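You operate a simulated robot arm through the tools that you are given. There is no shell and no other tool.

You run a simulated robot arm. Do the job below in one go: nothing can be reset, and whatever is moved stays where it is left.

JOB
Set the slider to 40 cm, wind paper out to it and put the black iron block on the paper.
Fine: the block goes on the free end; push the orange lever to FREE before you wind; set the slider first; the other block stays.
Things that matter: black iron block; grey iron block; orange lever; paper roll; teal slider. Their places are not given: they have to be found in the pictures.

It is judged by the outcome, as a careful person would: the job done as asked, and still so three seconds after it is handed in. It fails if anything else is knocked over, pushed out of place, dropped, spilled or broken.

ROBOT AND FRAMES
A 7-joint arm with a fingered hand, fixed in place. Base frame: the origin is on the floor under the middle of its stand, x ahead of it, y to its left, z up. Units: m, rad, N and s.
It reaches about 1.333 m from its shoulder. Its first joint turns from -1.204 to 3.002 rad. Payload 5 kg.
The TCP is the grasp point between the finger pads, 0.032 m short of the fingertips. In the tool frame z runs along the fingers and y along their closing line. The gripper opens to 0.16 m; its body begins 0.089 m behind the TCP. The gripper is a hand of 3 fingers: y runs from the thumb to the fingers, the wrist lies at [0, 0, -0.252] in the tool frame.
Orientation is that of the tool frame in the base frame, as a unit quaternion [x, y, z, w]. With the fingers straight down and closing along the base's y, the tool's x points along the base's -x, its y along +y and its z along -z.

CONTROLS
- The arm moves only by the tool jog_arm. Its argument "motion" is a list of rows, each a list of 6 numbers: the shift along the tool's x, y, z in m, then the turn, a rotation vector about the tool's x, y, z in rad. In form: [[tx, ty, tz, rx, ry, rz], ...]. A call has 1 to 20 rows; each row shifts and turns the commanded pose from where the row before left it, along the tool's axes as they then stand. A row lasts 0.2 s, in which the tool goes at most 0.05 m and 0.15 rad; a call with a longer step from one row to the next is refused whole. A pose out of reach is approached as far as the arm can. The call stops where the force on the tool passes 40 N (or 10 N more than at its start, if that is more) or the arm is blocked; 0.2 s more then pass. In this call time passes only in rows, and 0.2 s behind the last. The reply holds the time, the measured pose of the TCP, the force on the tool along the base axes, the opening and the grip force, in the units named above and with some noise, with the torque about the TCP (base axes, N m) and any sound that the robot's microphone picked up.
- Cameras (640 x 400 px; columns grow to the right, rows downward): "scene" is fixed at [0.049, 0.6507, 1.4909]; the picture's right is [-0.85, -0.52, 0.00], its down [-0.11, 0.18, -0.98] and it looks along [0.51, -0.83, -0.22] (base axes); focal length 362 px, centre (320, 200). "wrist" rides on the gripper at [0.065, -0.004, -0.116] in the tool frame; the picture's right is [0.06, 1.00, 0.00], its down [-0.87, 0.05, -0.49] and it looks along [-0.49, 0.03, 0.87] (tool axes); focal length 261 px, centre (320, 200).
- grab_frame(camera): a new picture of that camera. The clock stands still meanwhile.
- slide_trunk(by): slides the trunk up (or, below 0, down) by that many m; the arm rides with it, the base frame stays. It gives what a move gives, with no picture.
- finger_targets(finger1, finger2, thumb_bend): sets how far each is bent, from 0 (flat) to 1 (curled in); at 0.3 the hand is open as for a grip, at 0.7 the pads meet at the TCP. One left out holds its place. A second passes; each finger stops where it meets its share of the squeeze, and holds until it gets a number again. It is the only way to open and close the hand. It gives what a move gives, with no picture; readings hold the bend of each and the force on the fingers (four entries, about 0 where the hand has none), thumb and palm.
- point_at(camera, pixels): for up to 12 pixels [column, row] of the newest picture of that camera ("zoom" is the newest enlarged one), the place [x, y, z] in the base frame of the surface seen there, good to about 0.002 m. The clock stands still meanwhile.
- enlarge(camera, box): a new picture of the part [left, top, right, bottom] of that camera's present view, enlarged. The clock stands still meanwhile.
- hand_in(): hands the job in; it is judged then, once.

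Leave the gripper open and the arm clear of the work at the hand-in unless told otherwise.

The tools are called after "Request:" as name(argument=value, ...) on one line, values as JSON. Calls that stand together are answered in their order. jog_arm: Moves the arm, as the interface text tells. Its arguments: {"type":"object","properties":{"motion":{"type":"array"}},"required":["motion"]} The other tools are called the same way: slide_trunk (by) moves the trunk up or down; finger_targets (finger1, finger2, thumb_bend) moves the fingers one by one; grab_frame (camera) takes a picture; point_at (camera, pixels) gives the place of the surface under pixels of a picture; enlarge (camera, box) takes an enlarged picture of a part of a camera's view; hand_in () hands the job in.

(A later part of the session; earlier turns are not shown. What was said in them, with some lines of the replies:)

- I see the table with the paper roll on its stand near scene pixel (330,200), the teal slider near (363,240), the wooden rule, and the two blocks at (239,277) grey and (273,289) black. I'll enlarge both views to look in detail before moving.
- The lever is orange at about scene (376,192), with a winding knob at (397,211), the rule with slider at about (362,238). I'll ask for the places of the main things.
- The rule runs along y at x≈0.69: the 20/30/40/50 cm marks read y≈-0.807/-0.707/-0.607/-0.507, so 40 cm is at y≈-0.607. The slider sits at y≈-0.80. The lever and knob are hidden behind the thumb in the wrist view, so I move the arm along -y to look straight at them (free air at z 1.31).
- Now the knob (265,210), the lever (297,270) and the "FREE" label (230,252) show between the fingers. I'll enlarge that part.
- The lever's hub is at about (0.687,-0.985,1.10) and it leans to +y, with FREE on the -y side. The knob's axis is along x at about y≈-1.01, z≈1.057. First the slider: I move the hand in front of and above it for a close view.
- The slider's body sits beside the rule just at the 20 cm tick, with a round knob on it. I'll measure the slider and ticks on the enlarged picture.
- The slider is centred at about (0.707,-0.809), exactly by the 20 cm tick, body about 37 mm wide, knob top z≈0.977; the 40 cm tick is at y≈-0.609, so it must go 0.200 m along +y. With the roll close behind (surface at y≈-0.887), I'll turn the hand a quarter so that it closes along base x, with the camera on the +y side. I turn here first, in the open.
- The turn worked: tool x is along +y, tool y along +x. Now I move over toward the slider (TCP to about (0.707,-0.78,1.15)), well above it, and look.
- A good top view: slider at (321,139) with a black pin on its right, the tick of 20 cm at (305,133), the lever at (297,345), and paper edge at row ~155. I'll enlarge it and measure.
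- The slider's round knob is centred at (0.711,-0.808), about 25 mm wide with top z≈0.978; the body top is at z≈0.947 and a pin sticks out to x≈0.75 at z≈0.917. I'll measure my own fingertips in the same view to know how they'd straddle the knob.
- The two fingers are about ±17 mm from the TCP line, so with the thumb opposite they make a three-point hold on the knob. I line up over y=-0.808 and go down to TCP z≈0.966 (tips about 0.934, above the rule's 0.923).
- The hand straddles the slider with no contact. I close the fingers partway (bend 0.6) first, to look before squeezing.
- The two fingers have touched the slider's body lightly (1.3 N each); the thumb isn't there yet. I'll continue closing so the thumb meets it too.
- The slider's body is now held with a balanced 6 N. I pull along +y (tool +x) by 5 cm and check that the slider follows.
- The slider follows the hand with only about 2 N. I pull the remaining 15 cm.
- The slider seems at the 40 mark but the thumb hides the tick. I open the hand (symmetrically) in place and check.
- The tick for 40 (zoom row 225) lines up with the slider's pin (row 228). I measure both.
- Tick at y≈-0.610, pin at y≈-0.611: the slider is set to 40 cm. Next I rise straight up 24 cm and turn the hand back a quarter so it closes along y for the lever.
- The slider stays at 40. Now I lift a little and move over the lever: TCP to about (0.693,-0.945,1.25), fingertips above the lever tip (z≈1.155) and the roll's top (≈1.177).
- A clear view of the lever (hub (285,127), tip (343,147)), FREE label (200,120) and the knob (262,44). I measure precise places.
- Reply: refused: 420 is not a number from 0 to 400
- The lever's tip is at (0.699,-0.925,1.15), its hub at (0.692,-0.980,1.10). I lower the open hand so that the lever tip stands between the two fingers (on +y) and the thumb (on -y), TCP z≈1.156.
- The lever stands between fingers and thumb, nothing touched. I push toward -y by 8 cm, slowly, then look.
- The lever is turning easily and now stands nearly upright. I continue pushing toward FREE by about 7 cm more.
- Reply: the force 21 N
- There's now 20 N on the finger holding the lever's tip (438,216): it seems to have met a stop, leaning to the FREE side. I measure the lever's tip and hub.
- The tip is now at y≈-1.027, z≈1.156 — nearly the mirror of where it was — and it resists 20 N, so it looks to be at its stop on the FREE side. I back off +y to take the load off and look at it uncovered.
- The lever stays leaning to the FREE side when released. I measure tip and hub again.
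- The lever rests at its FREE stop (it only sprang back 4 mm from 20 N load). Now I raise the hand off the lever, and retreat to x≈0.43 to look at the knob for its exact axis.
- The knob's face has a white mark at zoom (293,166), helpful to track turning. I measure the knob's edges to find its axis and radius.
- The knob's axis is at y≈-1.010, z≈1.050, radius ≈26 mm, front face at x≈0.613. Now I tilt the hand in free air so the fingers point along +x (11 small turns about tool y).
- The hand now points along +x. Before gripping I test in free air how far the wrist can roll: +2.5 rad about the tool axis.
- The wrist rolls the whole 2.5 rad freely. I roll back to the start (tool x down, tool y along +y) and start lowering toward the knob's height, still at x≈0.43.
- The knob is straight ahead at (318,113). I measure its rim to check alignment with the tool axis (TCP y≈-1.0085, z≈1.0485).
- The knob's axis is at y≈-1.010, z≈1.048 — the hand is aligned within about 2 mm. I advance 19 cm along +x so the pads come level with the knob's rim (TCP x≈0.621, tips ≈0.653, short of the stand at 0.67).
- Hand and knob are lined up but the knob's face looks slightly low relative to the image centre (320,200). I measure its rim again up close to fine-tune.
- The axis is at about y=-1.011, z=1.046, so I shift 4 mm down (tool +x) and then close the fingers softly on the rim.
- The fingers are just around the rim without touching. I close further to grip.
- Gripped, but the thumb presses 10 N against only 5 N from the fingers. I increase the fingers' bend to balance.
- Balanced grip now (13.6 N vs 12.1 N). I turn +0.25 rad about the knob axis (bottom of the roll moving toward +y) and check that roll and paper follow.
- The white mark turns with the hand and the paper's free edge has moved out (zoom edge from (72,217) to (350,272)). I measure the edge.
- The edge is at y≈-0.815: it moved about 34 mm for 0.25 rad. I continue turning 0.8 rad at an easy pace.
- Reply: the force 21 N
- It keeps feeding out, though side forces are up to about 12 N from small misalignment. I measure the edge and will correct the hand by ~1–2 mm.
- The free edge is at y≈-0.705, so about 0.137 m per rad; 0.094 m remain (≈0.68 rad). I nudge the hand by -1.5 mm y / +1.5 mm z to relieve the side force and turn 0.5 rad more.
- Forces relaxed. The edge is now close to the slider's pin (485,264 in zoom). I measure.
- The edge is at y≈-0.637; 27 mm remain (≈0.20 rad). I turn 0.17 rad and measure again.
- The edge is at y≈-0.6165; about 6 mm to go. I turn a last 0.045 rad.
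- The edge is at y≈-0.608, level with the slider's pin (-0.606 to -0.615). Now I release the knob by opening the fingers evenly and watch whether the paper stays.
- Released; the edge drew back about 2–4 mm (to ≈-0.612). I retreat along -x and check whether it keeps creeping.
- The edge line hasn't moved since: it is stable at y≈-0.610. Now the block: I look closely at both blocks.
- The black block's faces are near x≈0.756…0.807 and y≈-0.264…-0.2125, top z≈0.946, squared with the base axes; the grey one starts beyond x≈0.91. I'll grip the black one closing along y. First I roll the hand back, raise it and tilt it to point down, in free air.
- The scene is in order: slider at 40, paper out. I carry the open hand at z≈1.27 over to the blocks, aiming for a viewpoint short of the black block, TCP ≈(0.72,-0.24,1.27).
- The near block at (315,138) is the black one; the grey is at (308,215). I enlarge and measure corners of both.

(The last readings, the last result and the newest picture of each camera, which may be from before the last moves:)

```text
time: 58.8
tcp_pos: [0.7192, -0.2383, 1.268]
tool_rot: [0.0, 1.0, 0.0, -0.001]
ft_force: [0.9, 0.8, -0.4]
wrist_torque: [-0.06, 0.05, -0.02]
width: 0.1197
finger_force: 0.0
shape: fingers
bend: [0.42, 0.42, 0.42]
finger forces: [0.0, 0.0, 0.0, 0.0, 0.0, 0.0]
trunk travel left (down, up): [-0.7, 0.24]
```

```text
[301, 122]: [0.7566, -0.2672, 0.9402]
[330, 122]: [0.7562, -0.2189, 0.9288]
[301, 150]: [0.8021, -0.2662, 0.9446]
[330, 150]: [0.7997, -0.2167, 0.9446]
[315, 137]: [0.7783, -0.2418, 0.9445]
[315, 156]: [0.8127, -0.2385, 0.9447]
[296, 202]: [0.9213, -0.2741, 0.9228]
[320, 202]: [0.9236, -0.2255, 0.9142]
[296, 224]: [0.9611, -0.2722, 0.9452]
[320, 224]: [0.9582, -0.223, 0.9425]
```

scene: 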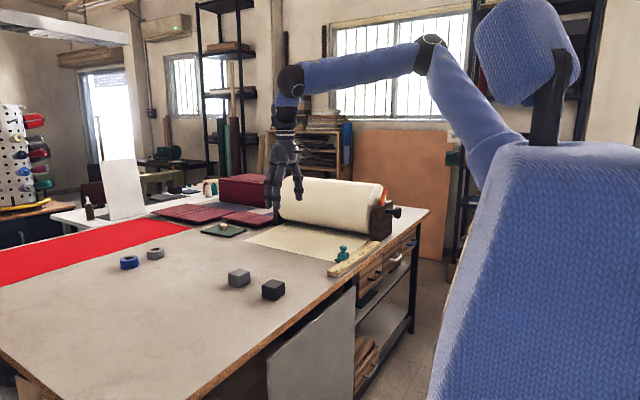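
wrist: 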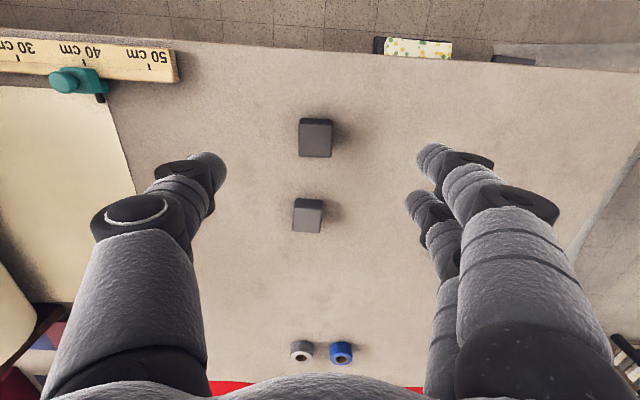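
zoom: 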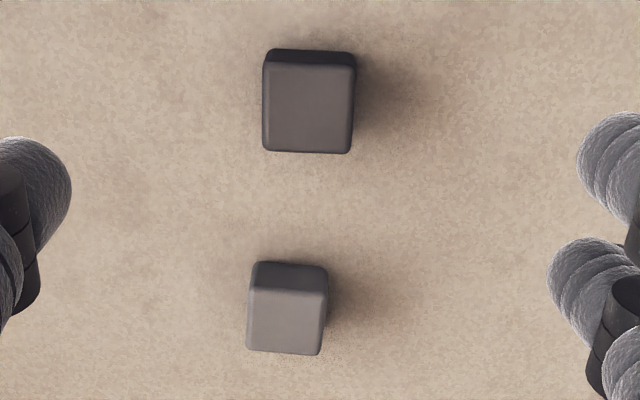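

The black block spans x≈0.756–0.814, y≈-0.271…-0.213 (58 mm), top z≈0.945, so its centre is (0.785,-0.242). I move over it and go down to z≈1.04 first.

Request:
jog_arm(motion=[[-0.033, -0.002, 0, 0, 0, 0], [-0.033, -0.002, 0, 0, 0, 0], [0, 0, 0.045, 0, 0, 0], [0, 0, 0.045, 0, 0, 0], [0, 0, 0.045, 0, 0, 0], [0, 0, 0.045, 0, 0, 0], [0, 0, 0.045, 0, 0, 0]])

Request:
grab_frame(camera="wrist")

Request:
enlarge(camera="scene", box=[200, 180, 340, 310])

```text
time: 60.4
tcp_pos: [0.7873, -0.2427, 1.0419]
tool_rot: [0.0, 1.0, 0.0, 0.0]
ft_force: [-0.4, -0.2, -0.9]
wrist_torque: [0.01, 0.01, -0.01]
width: 0.12
finger_force: 0.1
shape: fingers
bend: [0.42, 0.42, 0.42]
finger forces: [0.0, 0.0, 0.0, 0.0, 0.0, 0.1]
trunk travel left (down, up): [-0.7, 0.24]
```

```text
taken
```

wrist: 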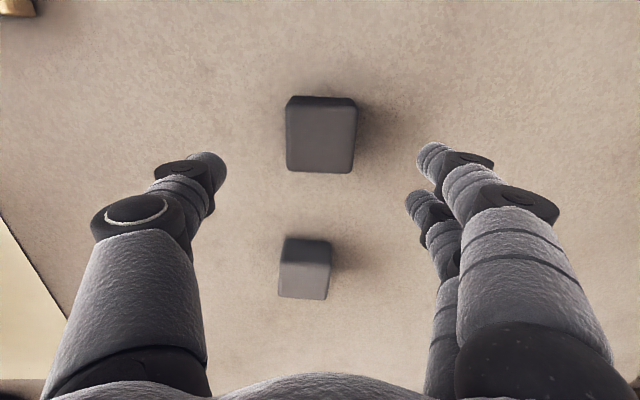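

```text
3.08 times, centred on (270, 245) of scene
```

zoom: 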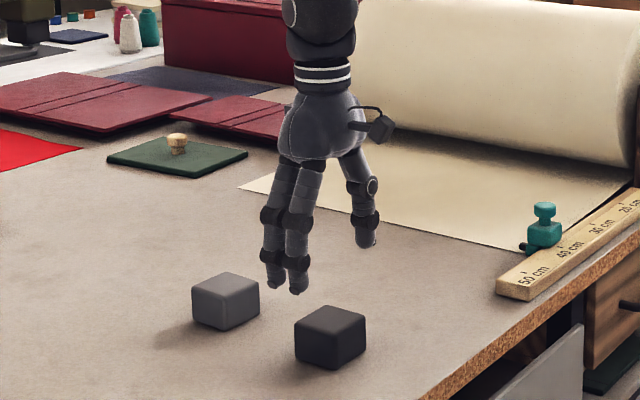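

Aligned over the block: thumb on its -y side, fingers on +y, the grey block well clear. I go down to TCP z≈0.942.

Request:
jog_arm(motion=[[0.001, 0, 0.04, 0, 0, 0], [0, 0, 0.035, 0, 0, 0], [0, 0, 0.024, 0, 0, 0]])

Request:
grab_frame(camera="wrist")

Request:
enlarge(camera="scene", box=[200, 200, 340, 320])

```text
time: 61.2
tcp_pos: [0.786, -0.2442, 0.942]
tool_rot: [0.0, 1.0, 0.0, -0.001]
ft_force: [-0.3, 0.2, 0.1]
wrist_torque: [0.01, 0.02, 0.04]
width: 0.1196
finger_force: 0.1
shape: fingers
bend: [0.42, 0.42, 0.42]
finger forces: [0.0, 0.1, 0.0, 0.1, 0.0, 0.0]
trunk travel left (down, up): [-0.7, 0.24]
```

```text
taken
```

wrist: 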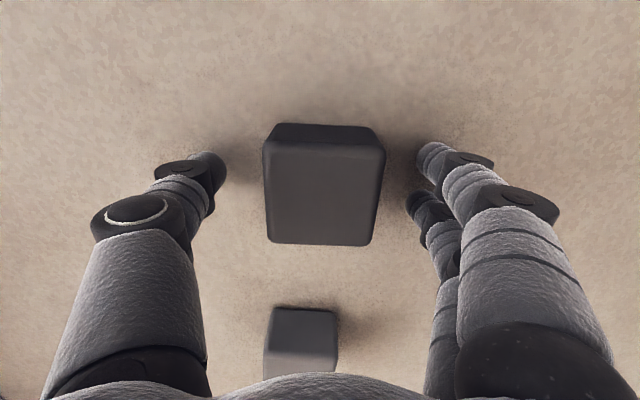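

```text
3.33 times, centred on (270, 260) of scene
```

zoom: 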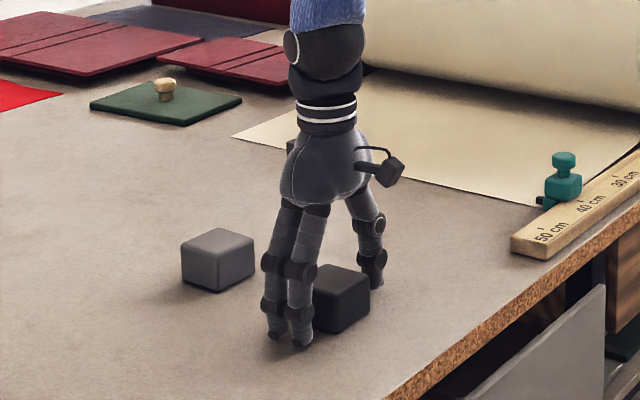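

The block sits between the fingers. I close evenly to 0.62, then check the forces.

Request:
finger_targets(finger1=0.62, finger2=0.62, thumb_bend=0.62)

Request:
grab_frame(camera="wrist")

```text
time: 62.2
tcp_pos: [0.7848, -0.244, 0.9434]
tool_rot: [0.0, 1.0, 0.0, 0.001]
ft_force: [-0.6, 1.7, 0.3]
wrist_torque: [-0.05, 0.05, 0.02]
width: 0.0638
finger_force: 11.0
shape: fingers
bend: [0.56, 0.56, 0.59]
finger forces: [6.2, 6.1, 0.1, 0.0, 10.4, 0.0]
trunk travel left (down, up): [-0.7, 0.24]
```

```text
taken
```

wrist: 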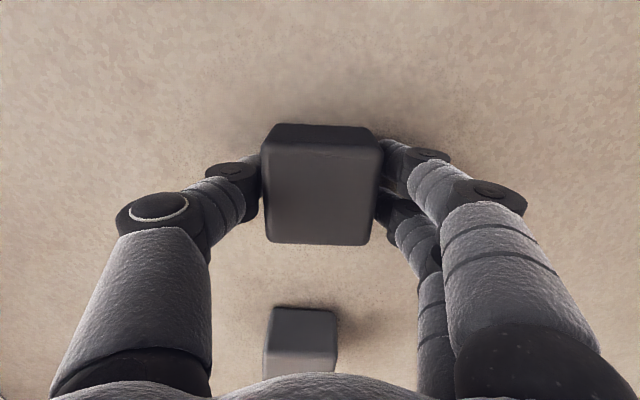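

Good contact on both sides (12 N vs 10 N). I squeeze more for a secure lift of the iron block.

Request:
finger_targets(finger1=0.72, finger2=0.72, thumb_bend=0.75)

```text
time: 63.2
tcp_pos: [0.785, -0.2431, 0.9428]
tool_rot: [0.0, 1.0, 0.0, 0.0]
ft_force: [0.1, -2.1, 0.1]
wrist_torque: [0.06, -0.01, 0.01]
width: 0.0628
finger_force: 20.7
shape: fingers
bend: [0.56, 0.55, 0.61]
finger forces: [10.0, 10.0, 0.0, 0.1, 21.5, 0.0]
trunk travel left (down, up): [-0.7, 0.24]
```

20 N on each side, balanced. I lift 3 cm and check that the block holds.

Request:
jog_arm(motion=[[0, 0, -0.01, 0, 0, 0], [0, 0, -0.01, 0, 0, 0], [0, 0, -0.015, 0, 0, 0]])

Request:
grab_frame(camera="wrist")

Request:
enlarge(camera="scene", box=[200, 200, 340, 320])

```text
time: 64.0
tcp_pos: [0.7835, -0.2426, 0.9794]
tool_rot: [0.0, 1.0, 0.0, 0.0]
ft_force: [0.2, 0.4, -8.5]
wrist_torque: [-0.05, 0.01, -0.03]
width: 0.0629
finger_force: 20.2
shape: fingers
bend: [0.55, 0.55, 0.61]
finger forces: [10.2, 10.0, 0.1, 0.0, 20.0, 0.0]
trunk travel left (down, up): [-0.7, 0.24]
```

```text
taken
```

wrist: 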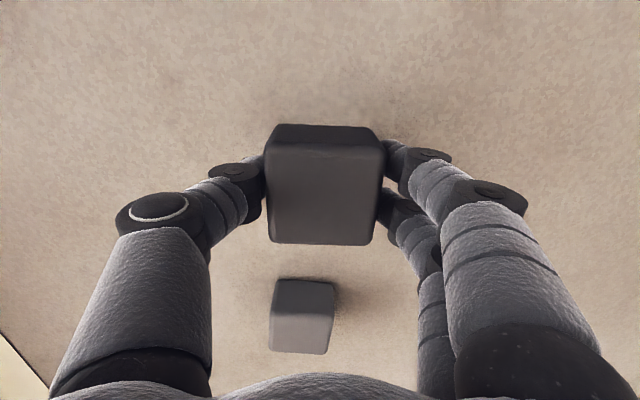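

```text
3.33 times, centred on (270, 260) of scene
```

zoom: 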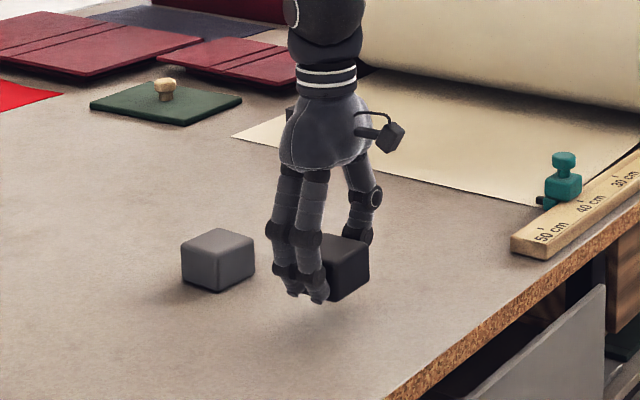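

The block is held (8.5 N weight). I lift another 10 cm and carry it toward the paper's free end: TCP to about (0.92,-0.645).

Request:
jog_arm(motion=[[0, 0, -0.02, 0, 0, 0], [0, 0, -0.03, 0, 0, 0], [0, 0, -0.03, 0, 0, 0], [0, 0, -0.02, 0, 0, 0], [-0.006, -0.017, 0, 0, 0, 0], [-0.0115, -0.034, 0, 0, 0, 0], [-0.0115, -0.034, 0, 0, 0, 0], [-0.0115, -0.034, 0, 0, 0, 0], [-0.0115, -0.034, 0, 0, 0, 0], [-0.0115, -0.034, 0, 0, 0, 0], [-0.0115, -0.034, 0, 0, 0, 0], [-0.0115, -0.034, 0, 0, 0, 0], [-0.0115, -0.034, 0, 0, 0, 0], [-0.0115, -0.034, 0, 0, 0, 0], [-0.0115, -0.034, 0, 0, 0, 0], [-0.0115, -0.034, 0, 0, 0, 0], [-0.004, -0.011, 0, 0, 0, 0]])

Request:
grab_frame(camera="wrist")

Request:
grab_frame(camera="scene")

```text
time: 67.6
tcp_pos: [0.9207, -0.6452, 1.0791]
tool_rot: [-0.001, 1.0, 0.001, 0.001]
ft_force: [0.5, 0.4, -9.1]
wrist_torque: [-0.04, 0.03, -0.02]
width: 0.0629
finger_force: 20.0
shape: fingers
bend: [0.55, 0.55, 0.61]
finger forces: [10.0, 9.8, 0.0, 0.0, 19.6, 0.0]
trunk travel left (down, up): [-0.7, 0.24]
```

```text
taken
```

wrist: 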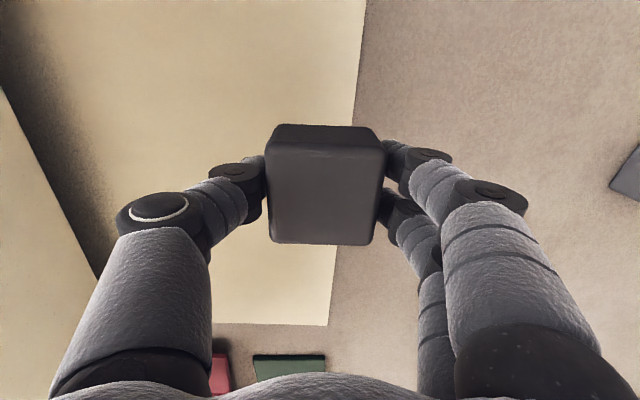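

```text
taken
```

scene: 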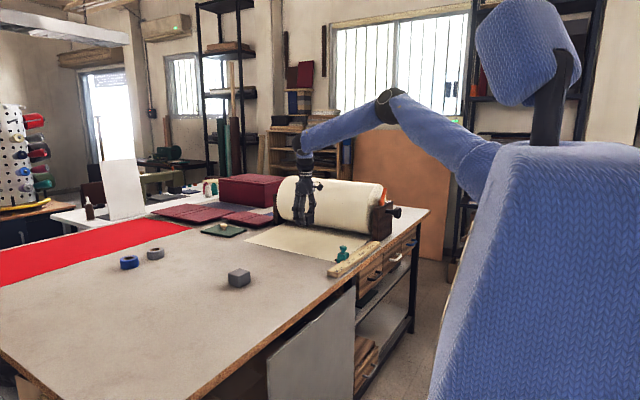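

The block hangs over the paper's end; the paper edge shows at (362,50)–(330,323). I measure the block's top and the edge.

Request:
point_at(camera="wrist", pixels=[[272, 160], [378, 160], [274, 238], [370, 238], [358, 50], [366, 50], [332, 280], [338, 280], [326, 315], [333, 315], [200, 310], [325, 200]])

Request:
enlarge(camera="scene", box=[230, 160, 370, 290])

```text
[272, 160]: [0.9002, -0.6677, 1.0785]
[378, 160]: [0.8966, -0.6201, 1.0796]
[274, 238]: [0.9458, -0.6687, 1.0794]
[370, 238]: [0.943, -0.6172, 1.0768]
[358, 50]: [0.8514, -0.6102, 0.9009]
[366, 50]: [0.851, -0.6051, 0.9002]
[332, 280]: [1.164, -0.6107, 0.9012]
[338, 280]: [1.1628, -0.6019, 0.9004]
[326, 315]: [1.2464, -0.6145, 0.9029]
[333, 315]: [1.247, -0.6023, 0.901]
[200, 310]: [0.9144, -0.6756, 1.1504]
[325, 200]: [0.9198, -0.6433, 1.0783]
```

```text
3.08 times, centred on (300, 225) of scene
```

zoom: 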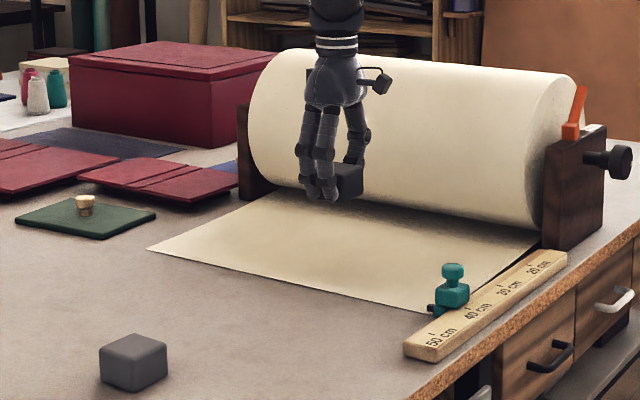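

The block's +y face is about 6 mm inside the edge; I shift 5 mm further in and lower to just above the paper (TCP z≈0.952).

Request:
jog_arm(motion=[[0, -0.005, 0, 0, 0, 0], [0, 0, 0.03, 0, 0, 0], [0, 0, 0.03, 0, 0, 0], [0, 0, 0.03, 0, 0, 0], [0, 0, 0.025, 0, 0, 0], [0, 0, 0.012, 0, 0, 0]])

Request:
grab_frame(camera="wrist")

Request:
enlarge(camera="scene", box=[250, 190, 360, 280])

```text
time: 69.0
tcp_pos: [0.9209, -0.6519, 0.9502]
tool_rot: [0.0, 1.0, 0.0, -0.001]
ft_force: [0.7, 0.0, -9.0]
wrist_torque: [0.0, 0.0, -0.02]
width: 0.0628
finger_force: 20.0
shape: fingers
bend: [0.55, 0.55, 0.61]
finger forces: [10.1, 9.9, 0.0, 0.1, 19.8, 0.1]
trunk travel left (down, up): [-0.7, 0.24]
```

```text
taken
```

wrist: 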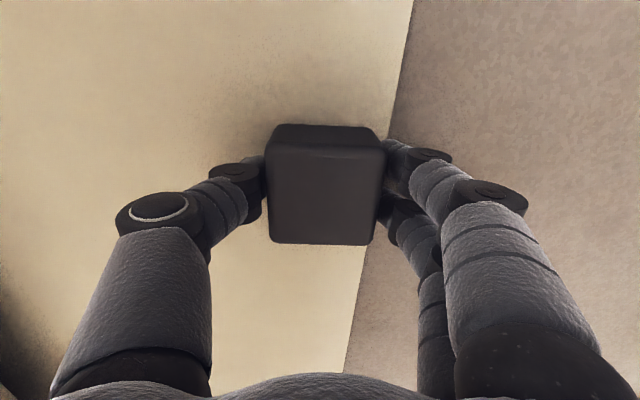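

```text
4.44 times, centred on (305, 235) of scene
```

zoom: 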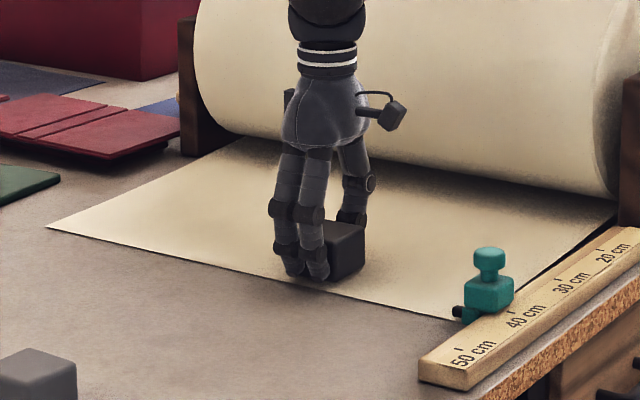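

The block is just above the paper, still carrying its weight (9 N). I lower in 2 mm steps until the weight comes off.

Request:
jog_arm(motion=[[0, 0, 0.002, 0, 0, 0], [0, 0, 0.002, 0, 0, 0]])

```text
time: 69.6
tcp_pos: [0.9195, -0.6511, 0.9446]
tool_rot: [0.0, 1.0, 0.0, -0.001]
ft_force: [-0.1, -0.2, -9.2]
wrist_torque: [-0.03, 0.0, 0.01]
width: 0.0631
finger_force: 19.8
shape: fingers
bend: [0.55, 0.55, 0.61]
finger forces: [10.0, 10.0, 0.0, 0.0, 19.7, 0.0]
trunk travel left (down, up): [-0.7, 0.24]
```

Still 9 N carried. I lower a little more, 1.5 mm at a time.

Request:
jog_arm(motion=[[0, 0, 0.0015, 0, 0, 0], [0, 0, 0.0015, 0, 0, 0]])

```text
time: 70.2
tcp_pos: [0.9204, -0.6511, 0.943]
tool_rot: [0.0, 1.0, 0.0, 0.0]
ft_force: [-0.5, -1.2, -2.4]
wrist_torque: [0.15, -0.03, 0.0]
width: 0.0628
finger_force: 20.2
shape: fingers
bend: [0.55, 0.55, 0.61]
finger forces: [9.8, 9.7, 0.0, 0.0, 20.5, 0.1]
trunk travel left (down, up): [-0.7, 0.24]
```

The block now rests on the paper (only 2.4 N left). I release by opening the fingers.

Request:
finger_targets(finger1=0.42, finger2=0.42, thumb_bend=0.42)

Request:
grab_frame(camera="wrist")

```text
time: 71.2
tcp_pos: [0.9198, -0.6509, 0.9441]
tool_rot: [0.0, 1.0, 0.0, 0.0]
ft_force: [-0.7, -0.5, 0.5]
wrist_torque: [0.04, -0.02, 0.0]
width: 0.1193
finger_force: 0.1
shape: fingers
bend: [0.42, 0.42, 0.42]
finger forces: [0.0, 0.0, 0.0, 0.1, 0.1, 0.0]
trunk travel left (down, up): [-0.7, 0.24]
```

```text
taken
```

wrist: 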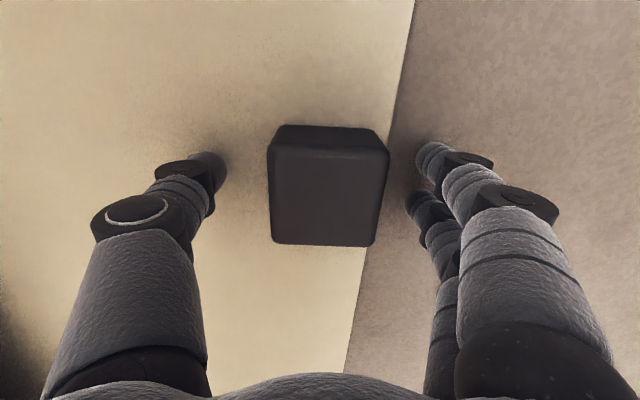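

The block is free and standing. I lift the hand straight up 20 cm and look.

Request:
jog_arm(motion=[[0, 0, -0.02, 0, 0, 0], [0, 0, -0.04, 0, 0, 0], [0, 0, -0.045, 0, 0, 0], [0, 0, -0.045, 0, 0, 0], [0, 0, -0.045, 0, 0, 0], [0, 0, -0.045, 0, 0, 0]])

Request:
grab_frame(camera="wrist")

Request:
enlarge(camera="scene", box=[250, 190, 370, 290])

```text
time: 72.6
tcp_pos: [0.9184, -0.648, 1.1845]
tool_rot: [0.001, 1.0, 0.0, -0.001]
ft_force: [-0.4, -0.3, 0.0]
wrist_torque: [-0.01, 0.0, 0.0]
width: 0.1197
finger_force: 0.0
shape: fingers
bend: [0.42, 0.42, 0.42]
finger forces: [0.0, 0.0, 0.0, 0.0, 0.0, 0.0]
trunk travel left (down, up): [-0.7, 0.24]
```

```text
taken
```

wrist: 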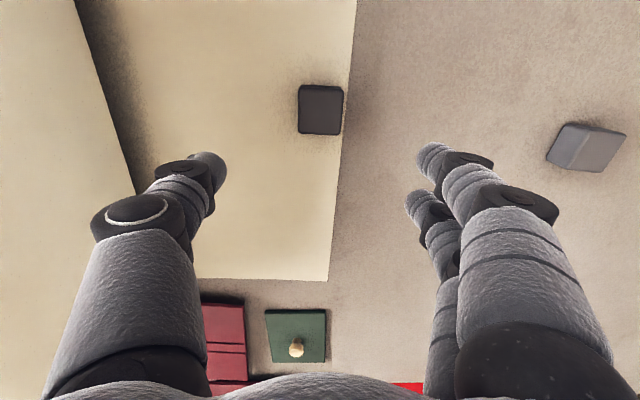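

```text
4.00 times, centred on (310, 240) of scene
```

zoom: 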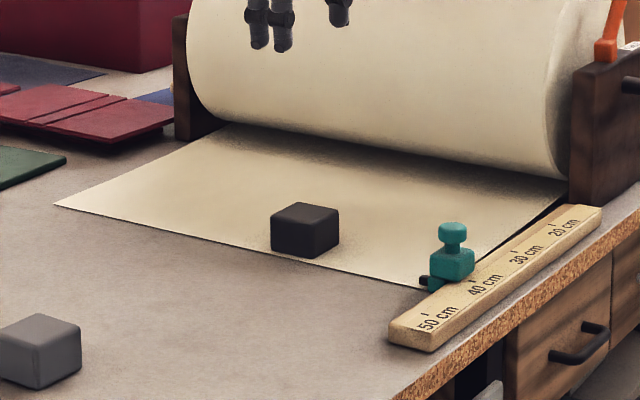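

The block stands on the paper's free end, near the edge. I measure block, edge, and slider once more.

Request:
point_at(camera="wrist", pixels=[[301, 90], [338, 90], [301, 130], [338, 130], [346, 80], [350, 80], [337, 200], [341, 200], [335, 240], [328, 270]])

Request:
point_at(camera="zoom", pixels=[[305, 250], [330, 235], [427, 281], [475, 278], [452, 240], [200, 236], [200, 239], [200, 243], [380, 276], [380, 279], [380, 283]])

Request:
enlarge(camera="wrist", box=[260, 60, 400, 160])

```text
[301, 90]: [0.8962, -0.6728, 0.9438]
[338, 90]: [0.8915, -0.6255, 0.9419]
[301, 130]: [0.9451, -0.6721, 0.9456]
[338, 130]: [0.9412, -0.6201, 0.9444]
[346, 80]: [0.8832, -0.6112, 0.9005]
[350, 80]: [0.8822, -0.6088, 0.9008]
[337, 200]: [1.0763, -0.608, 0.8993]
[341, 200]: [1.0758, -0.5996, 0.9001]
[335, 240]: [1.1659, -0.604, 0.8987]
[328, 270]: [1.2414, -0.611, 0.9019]
```

```text
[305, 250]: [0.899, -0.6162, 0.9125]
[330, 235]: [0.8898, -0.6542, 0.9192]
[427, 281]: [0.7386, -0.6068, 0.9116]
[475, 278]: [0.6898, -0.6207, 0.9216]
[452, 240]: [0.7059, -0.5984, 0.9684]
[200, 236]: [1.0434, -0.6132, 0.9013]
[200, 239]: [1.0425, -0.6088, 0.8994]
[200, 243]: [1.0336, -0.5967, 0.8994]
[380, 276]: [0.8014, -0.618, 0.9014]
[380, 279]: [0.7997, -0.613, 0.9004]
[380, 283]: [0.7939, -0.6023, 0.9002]
```

```text
4.00 times, centred on (330, 110) of wrist
```

zoom: 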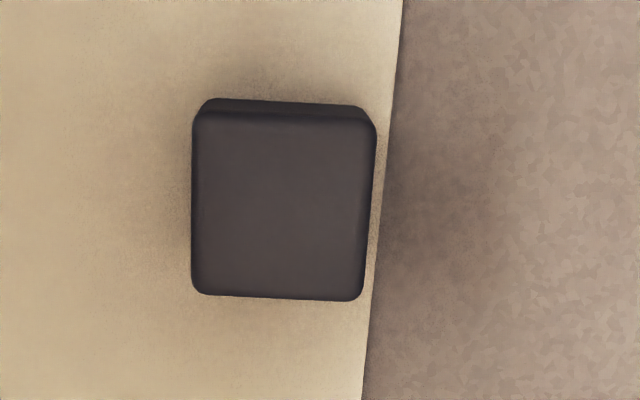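

The block stands fully on the paper (its +y face at y≈-0.616, paper edge ≈-0.610, slider pin/tick ≈-0.610). Now I draw the arm back clear of the work to near its starting pose and open the hand as at the start.

Request:
jog_arm(motion=[[0, 0, -0.04, 0, 0, 0], [0, 0, -0.045, 0, 0, 0], [0, 0, -0.04, 0, 0, 0], [0.045, 0, 0, 0, 0, 0], [0.045, 0, 0, 0, 0, 0], [0.045, 0, 0, 0, 0, 0], [0.045, 0, 0, 0, 0, 0], [0.045, 0, 0, 0, 0, 0], [0.045, 0, 0, 0, 0, 0], [0.045, 0, 0, 0, 0, 0], [0.045, 0, 0, 0, 0, 0], [0.045, 0, 0, 0, 0, 0], [0.045, 0, 0, 0, 0, 0]])

Request:
finger_targets(finger1=0.3, finger2=0.3, thumb_bend=0.3)

Request:
grab_frame(camera="scene")

Request:
enlarge(camera="scene", box=[230, 160, 430, 300])

```text
time: 75.4
tcp_pos: [0.4286, -0.6436, 1.2893]
tool_rot: [-0.001, 1.0, 0.001, 0.002]
ft_force: [-0.5, 1.4, 0.6]
wrist_torque: [0.02, -0.08, -0.02]
width: 0.1195
finger_force: 0.1
shape: fingers
bend: [0.42, 0.42, 0.42]
finger forces: [0.1, 0.0, 0.0, 0.0, 0.0, 0.0]
out of reach, approached as far as the arm can: row 1, 2, 3
trunk travel left (down, up): [-0.7, 0.24]
```

```text
time: 76.4
tcp_pos: [0.4306, -0.6457, 1.288]
tool_rot: [0.0, 1.0, 0.0, 0.0]
ft_force: [0.0, 0.3, 1.3]
wrist_torque: [-0.02, 0.02, -0.01]
width: 0.1674
finger_force: 0.1
shape: fingers
bend: [0.3, 0.3, 0.3]
finger forces: [0.0, 0.0, 0.1, 0.1, 0.0, 0.1]
trunk travel left (down, up): [-0.7, 0.24]
```

```text
taken
```

scene: 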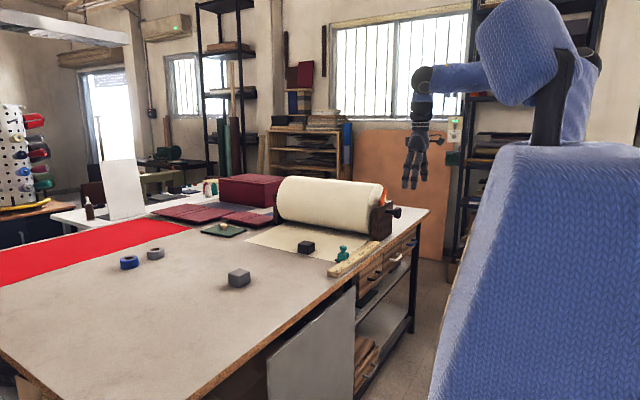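

```text
2.86 times, centred on (330, 230) of scene
```

zoom: 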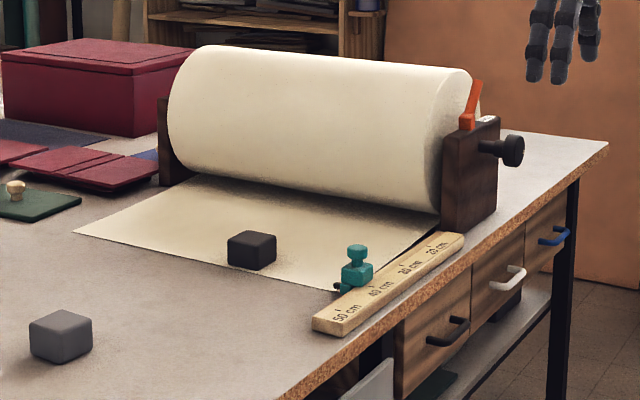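

The arm is clear, the hand open, the lever leans to FREE, slider at 40, block on the paper, grey block untouched. One last measured check of the edge and slider before handing in.

Request:
enlarge(camera="wrist", box=[200, 160, 440, 310])

Request:
enlarge(camera="scene", box=[290, 225, 370, 285])

Request:
point_at(camera="scene", pixels=[[239, 272], [306, 243]])

```text
2.67 times, centred on (320, 235) of wrist
```

zoom: 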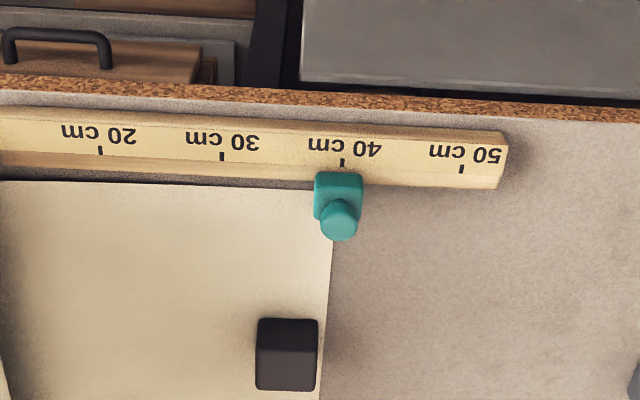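

```text
6.67 times, centred on (330, 255) of scene
```

zoom: 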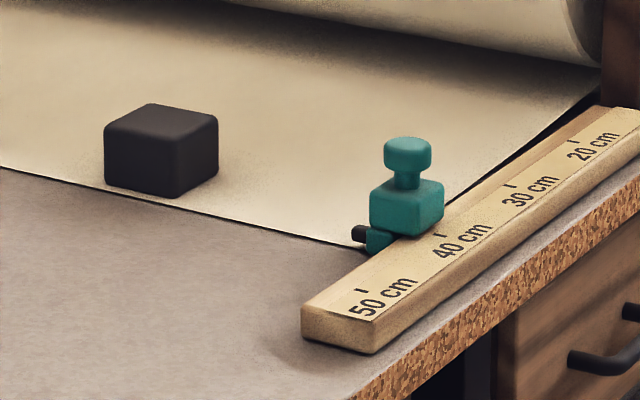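

```text
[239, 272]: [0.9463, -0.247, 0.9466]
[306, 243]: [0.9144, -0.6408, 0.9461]
```

The slider stands at the 40 cm tick, the paper's edge meets it, the black block rests on the free end, and the grey block is where it was (0.946,-0.247). I hand in.

Request:
hand_in()

```text
The job is handed in.
```

The job is done and handed in; I haven't been told how it was judged.

- **Slider:** it was set first and stands at the 40 cm tick, within about 2 mm.
- **Lever:** I pushed it to its stop on the FREE side before winding, and it stayed there.
- **Paper:** it is wound out so its free edge meets the slider, within about 3 mm. It drew back 2–4 mm when I released the knob, then held still.
- **Black block:** it stands wholly on the paper at the free end, its near face about 6 mm inside the edge.
- **Grey block:** it is where it was at the start; nothing else was moved.

The arm is drawn back clear of the table with the hand open.
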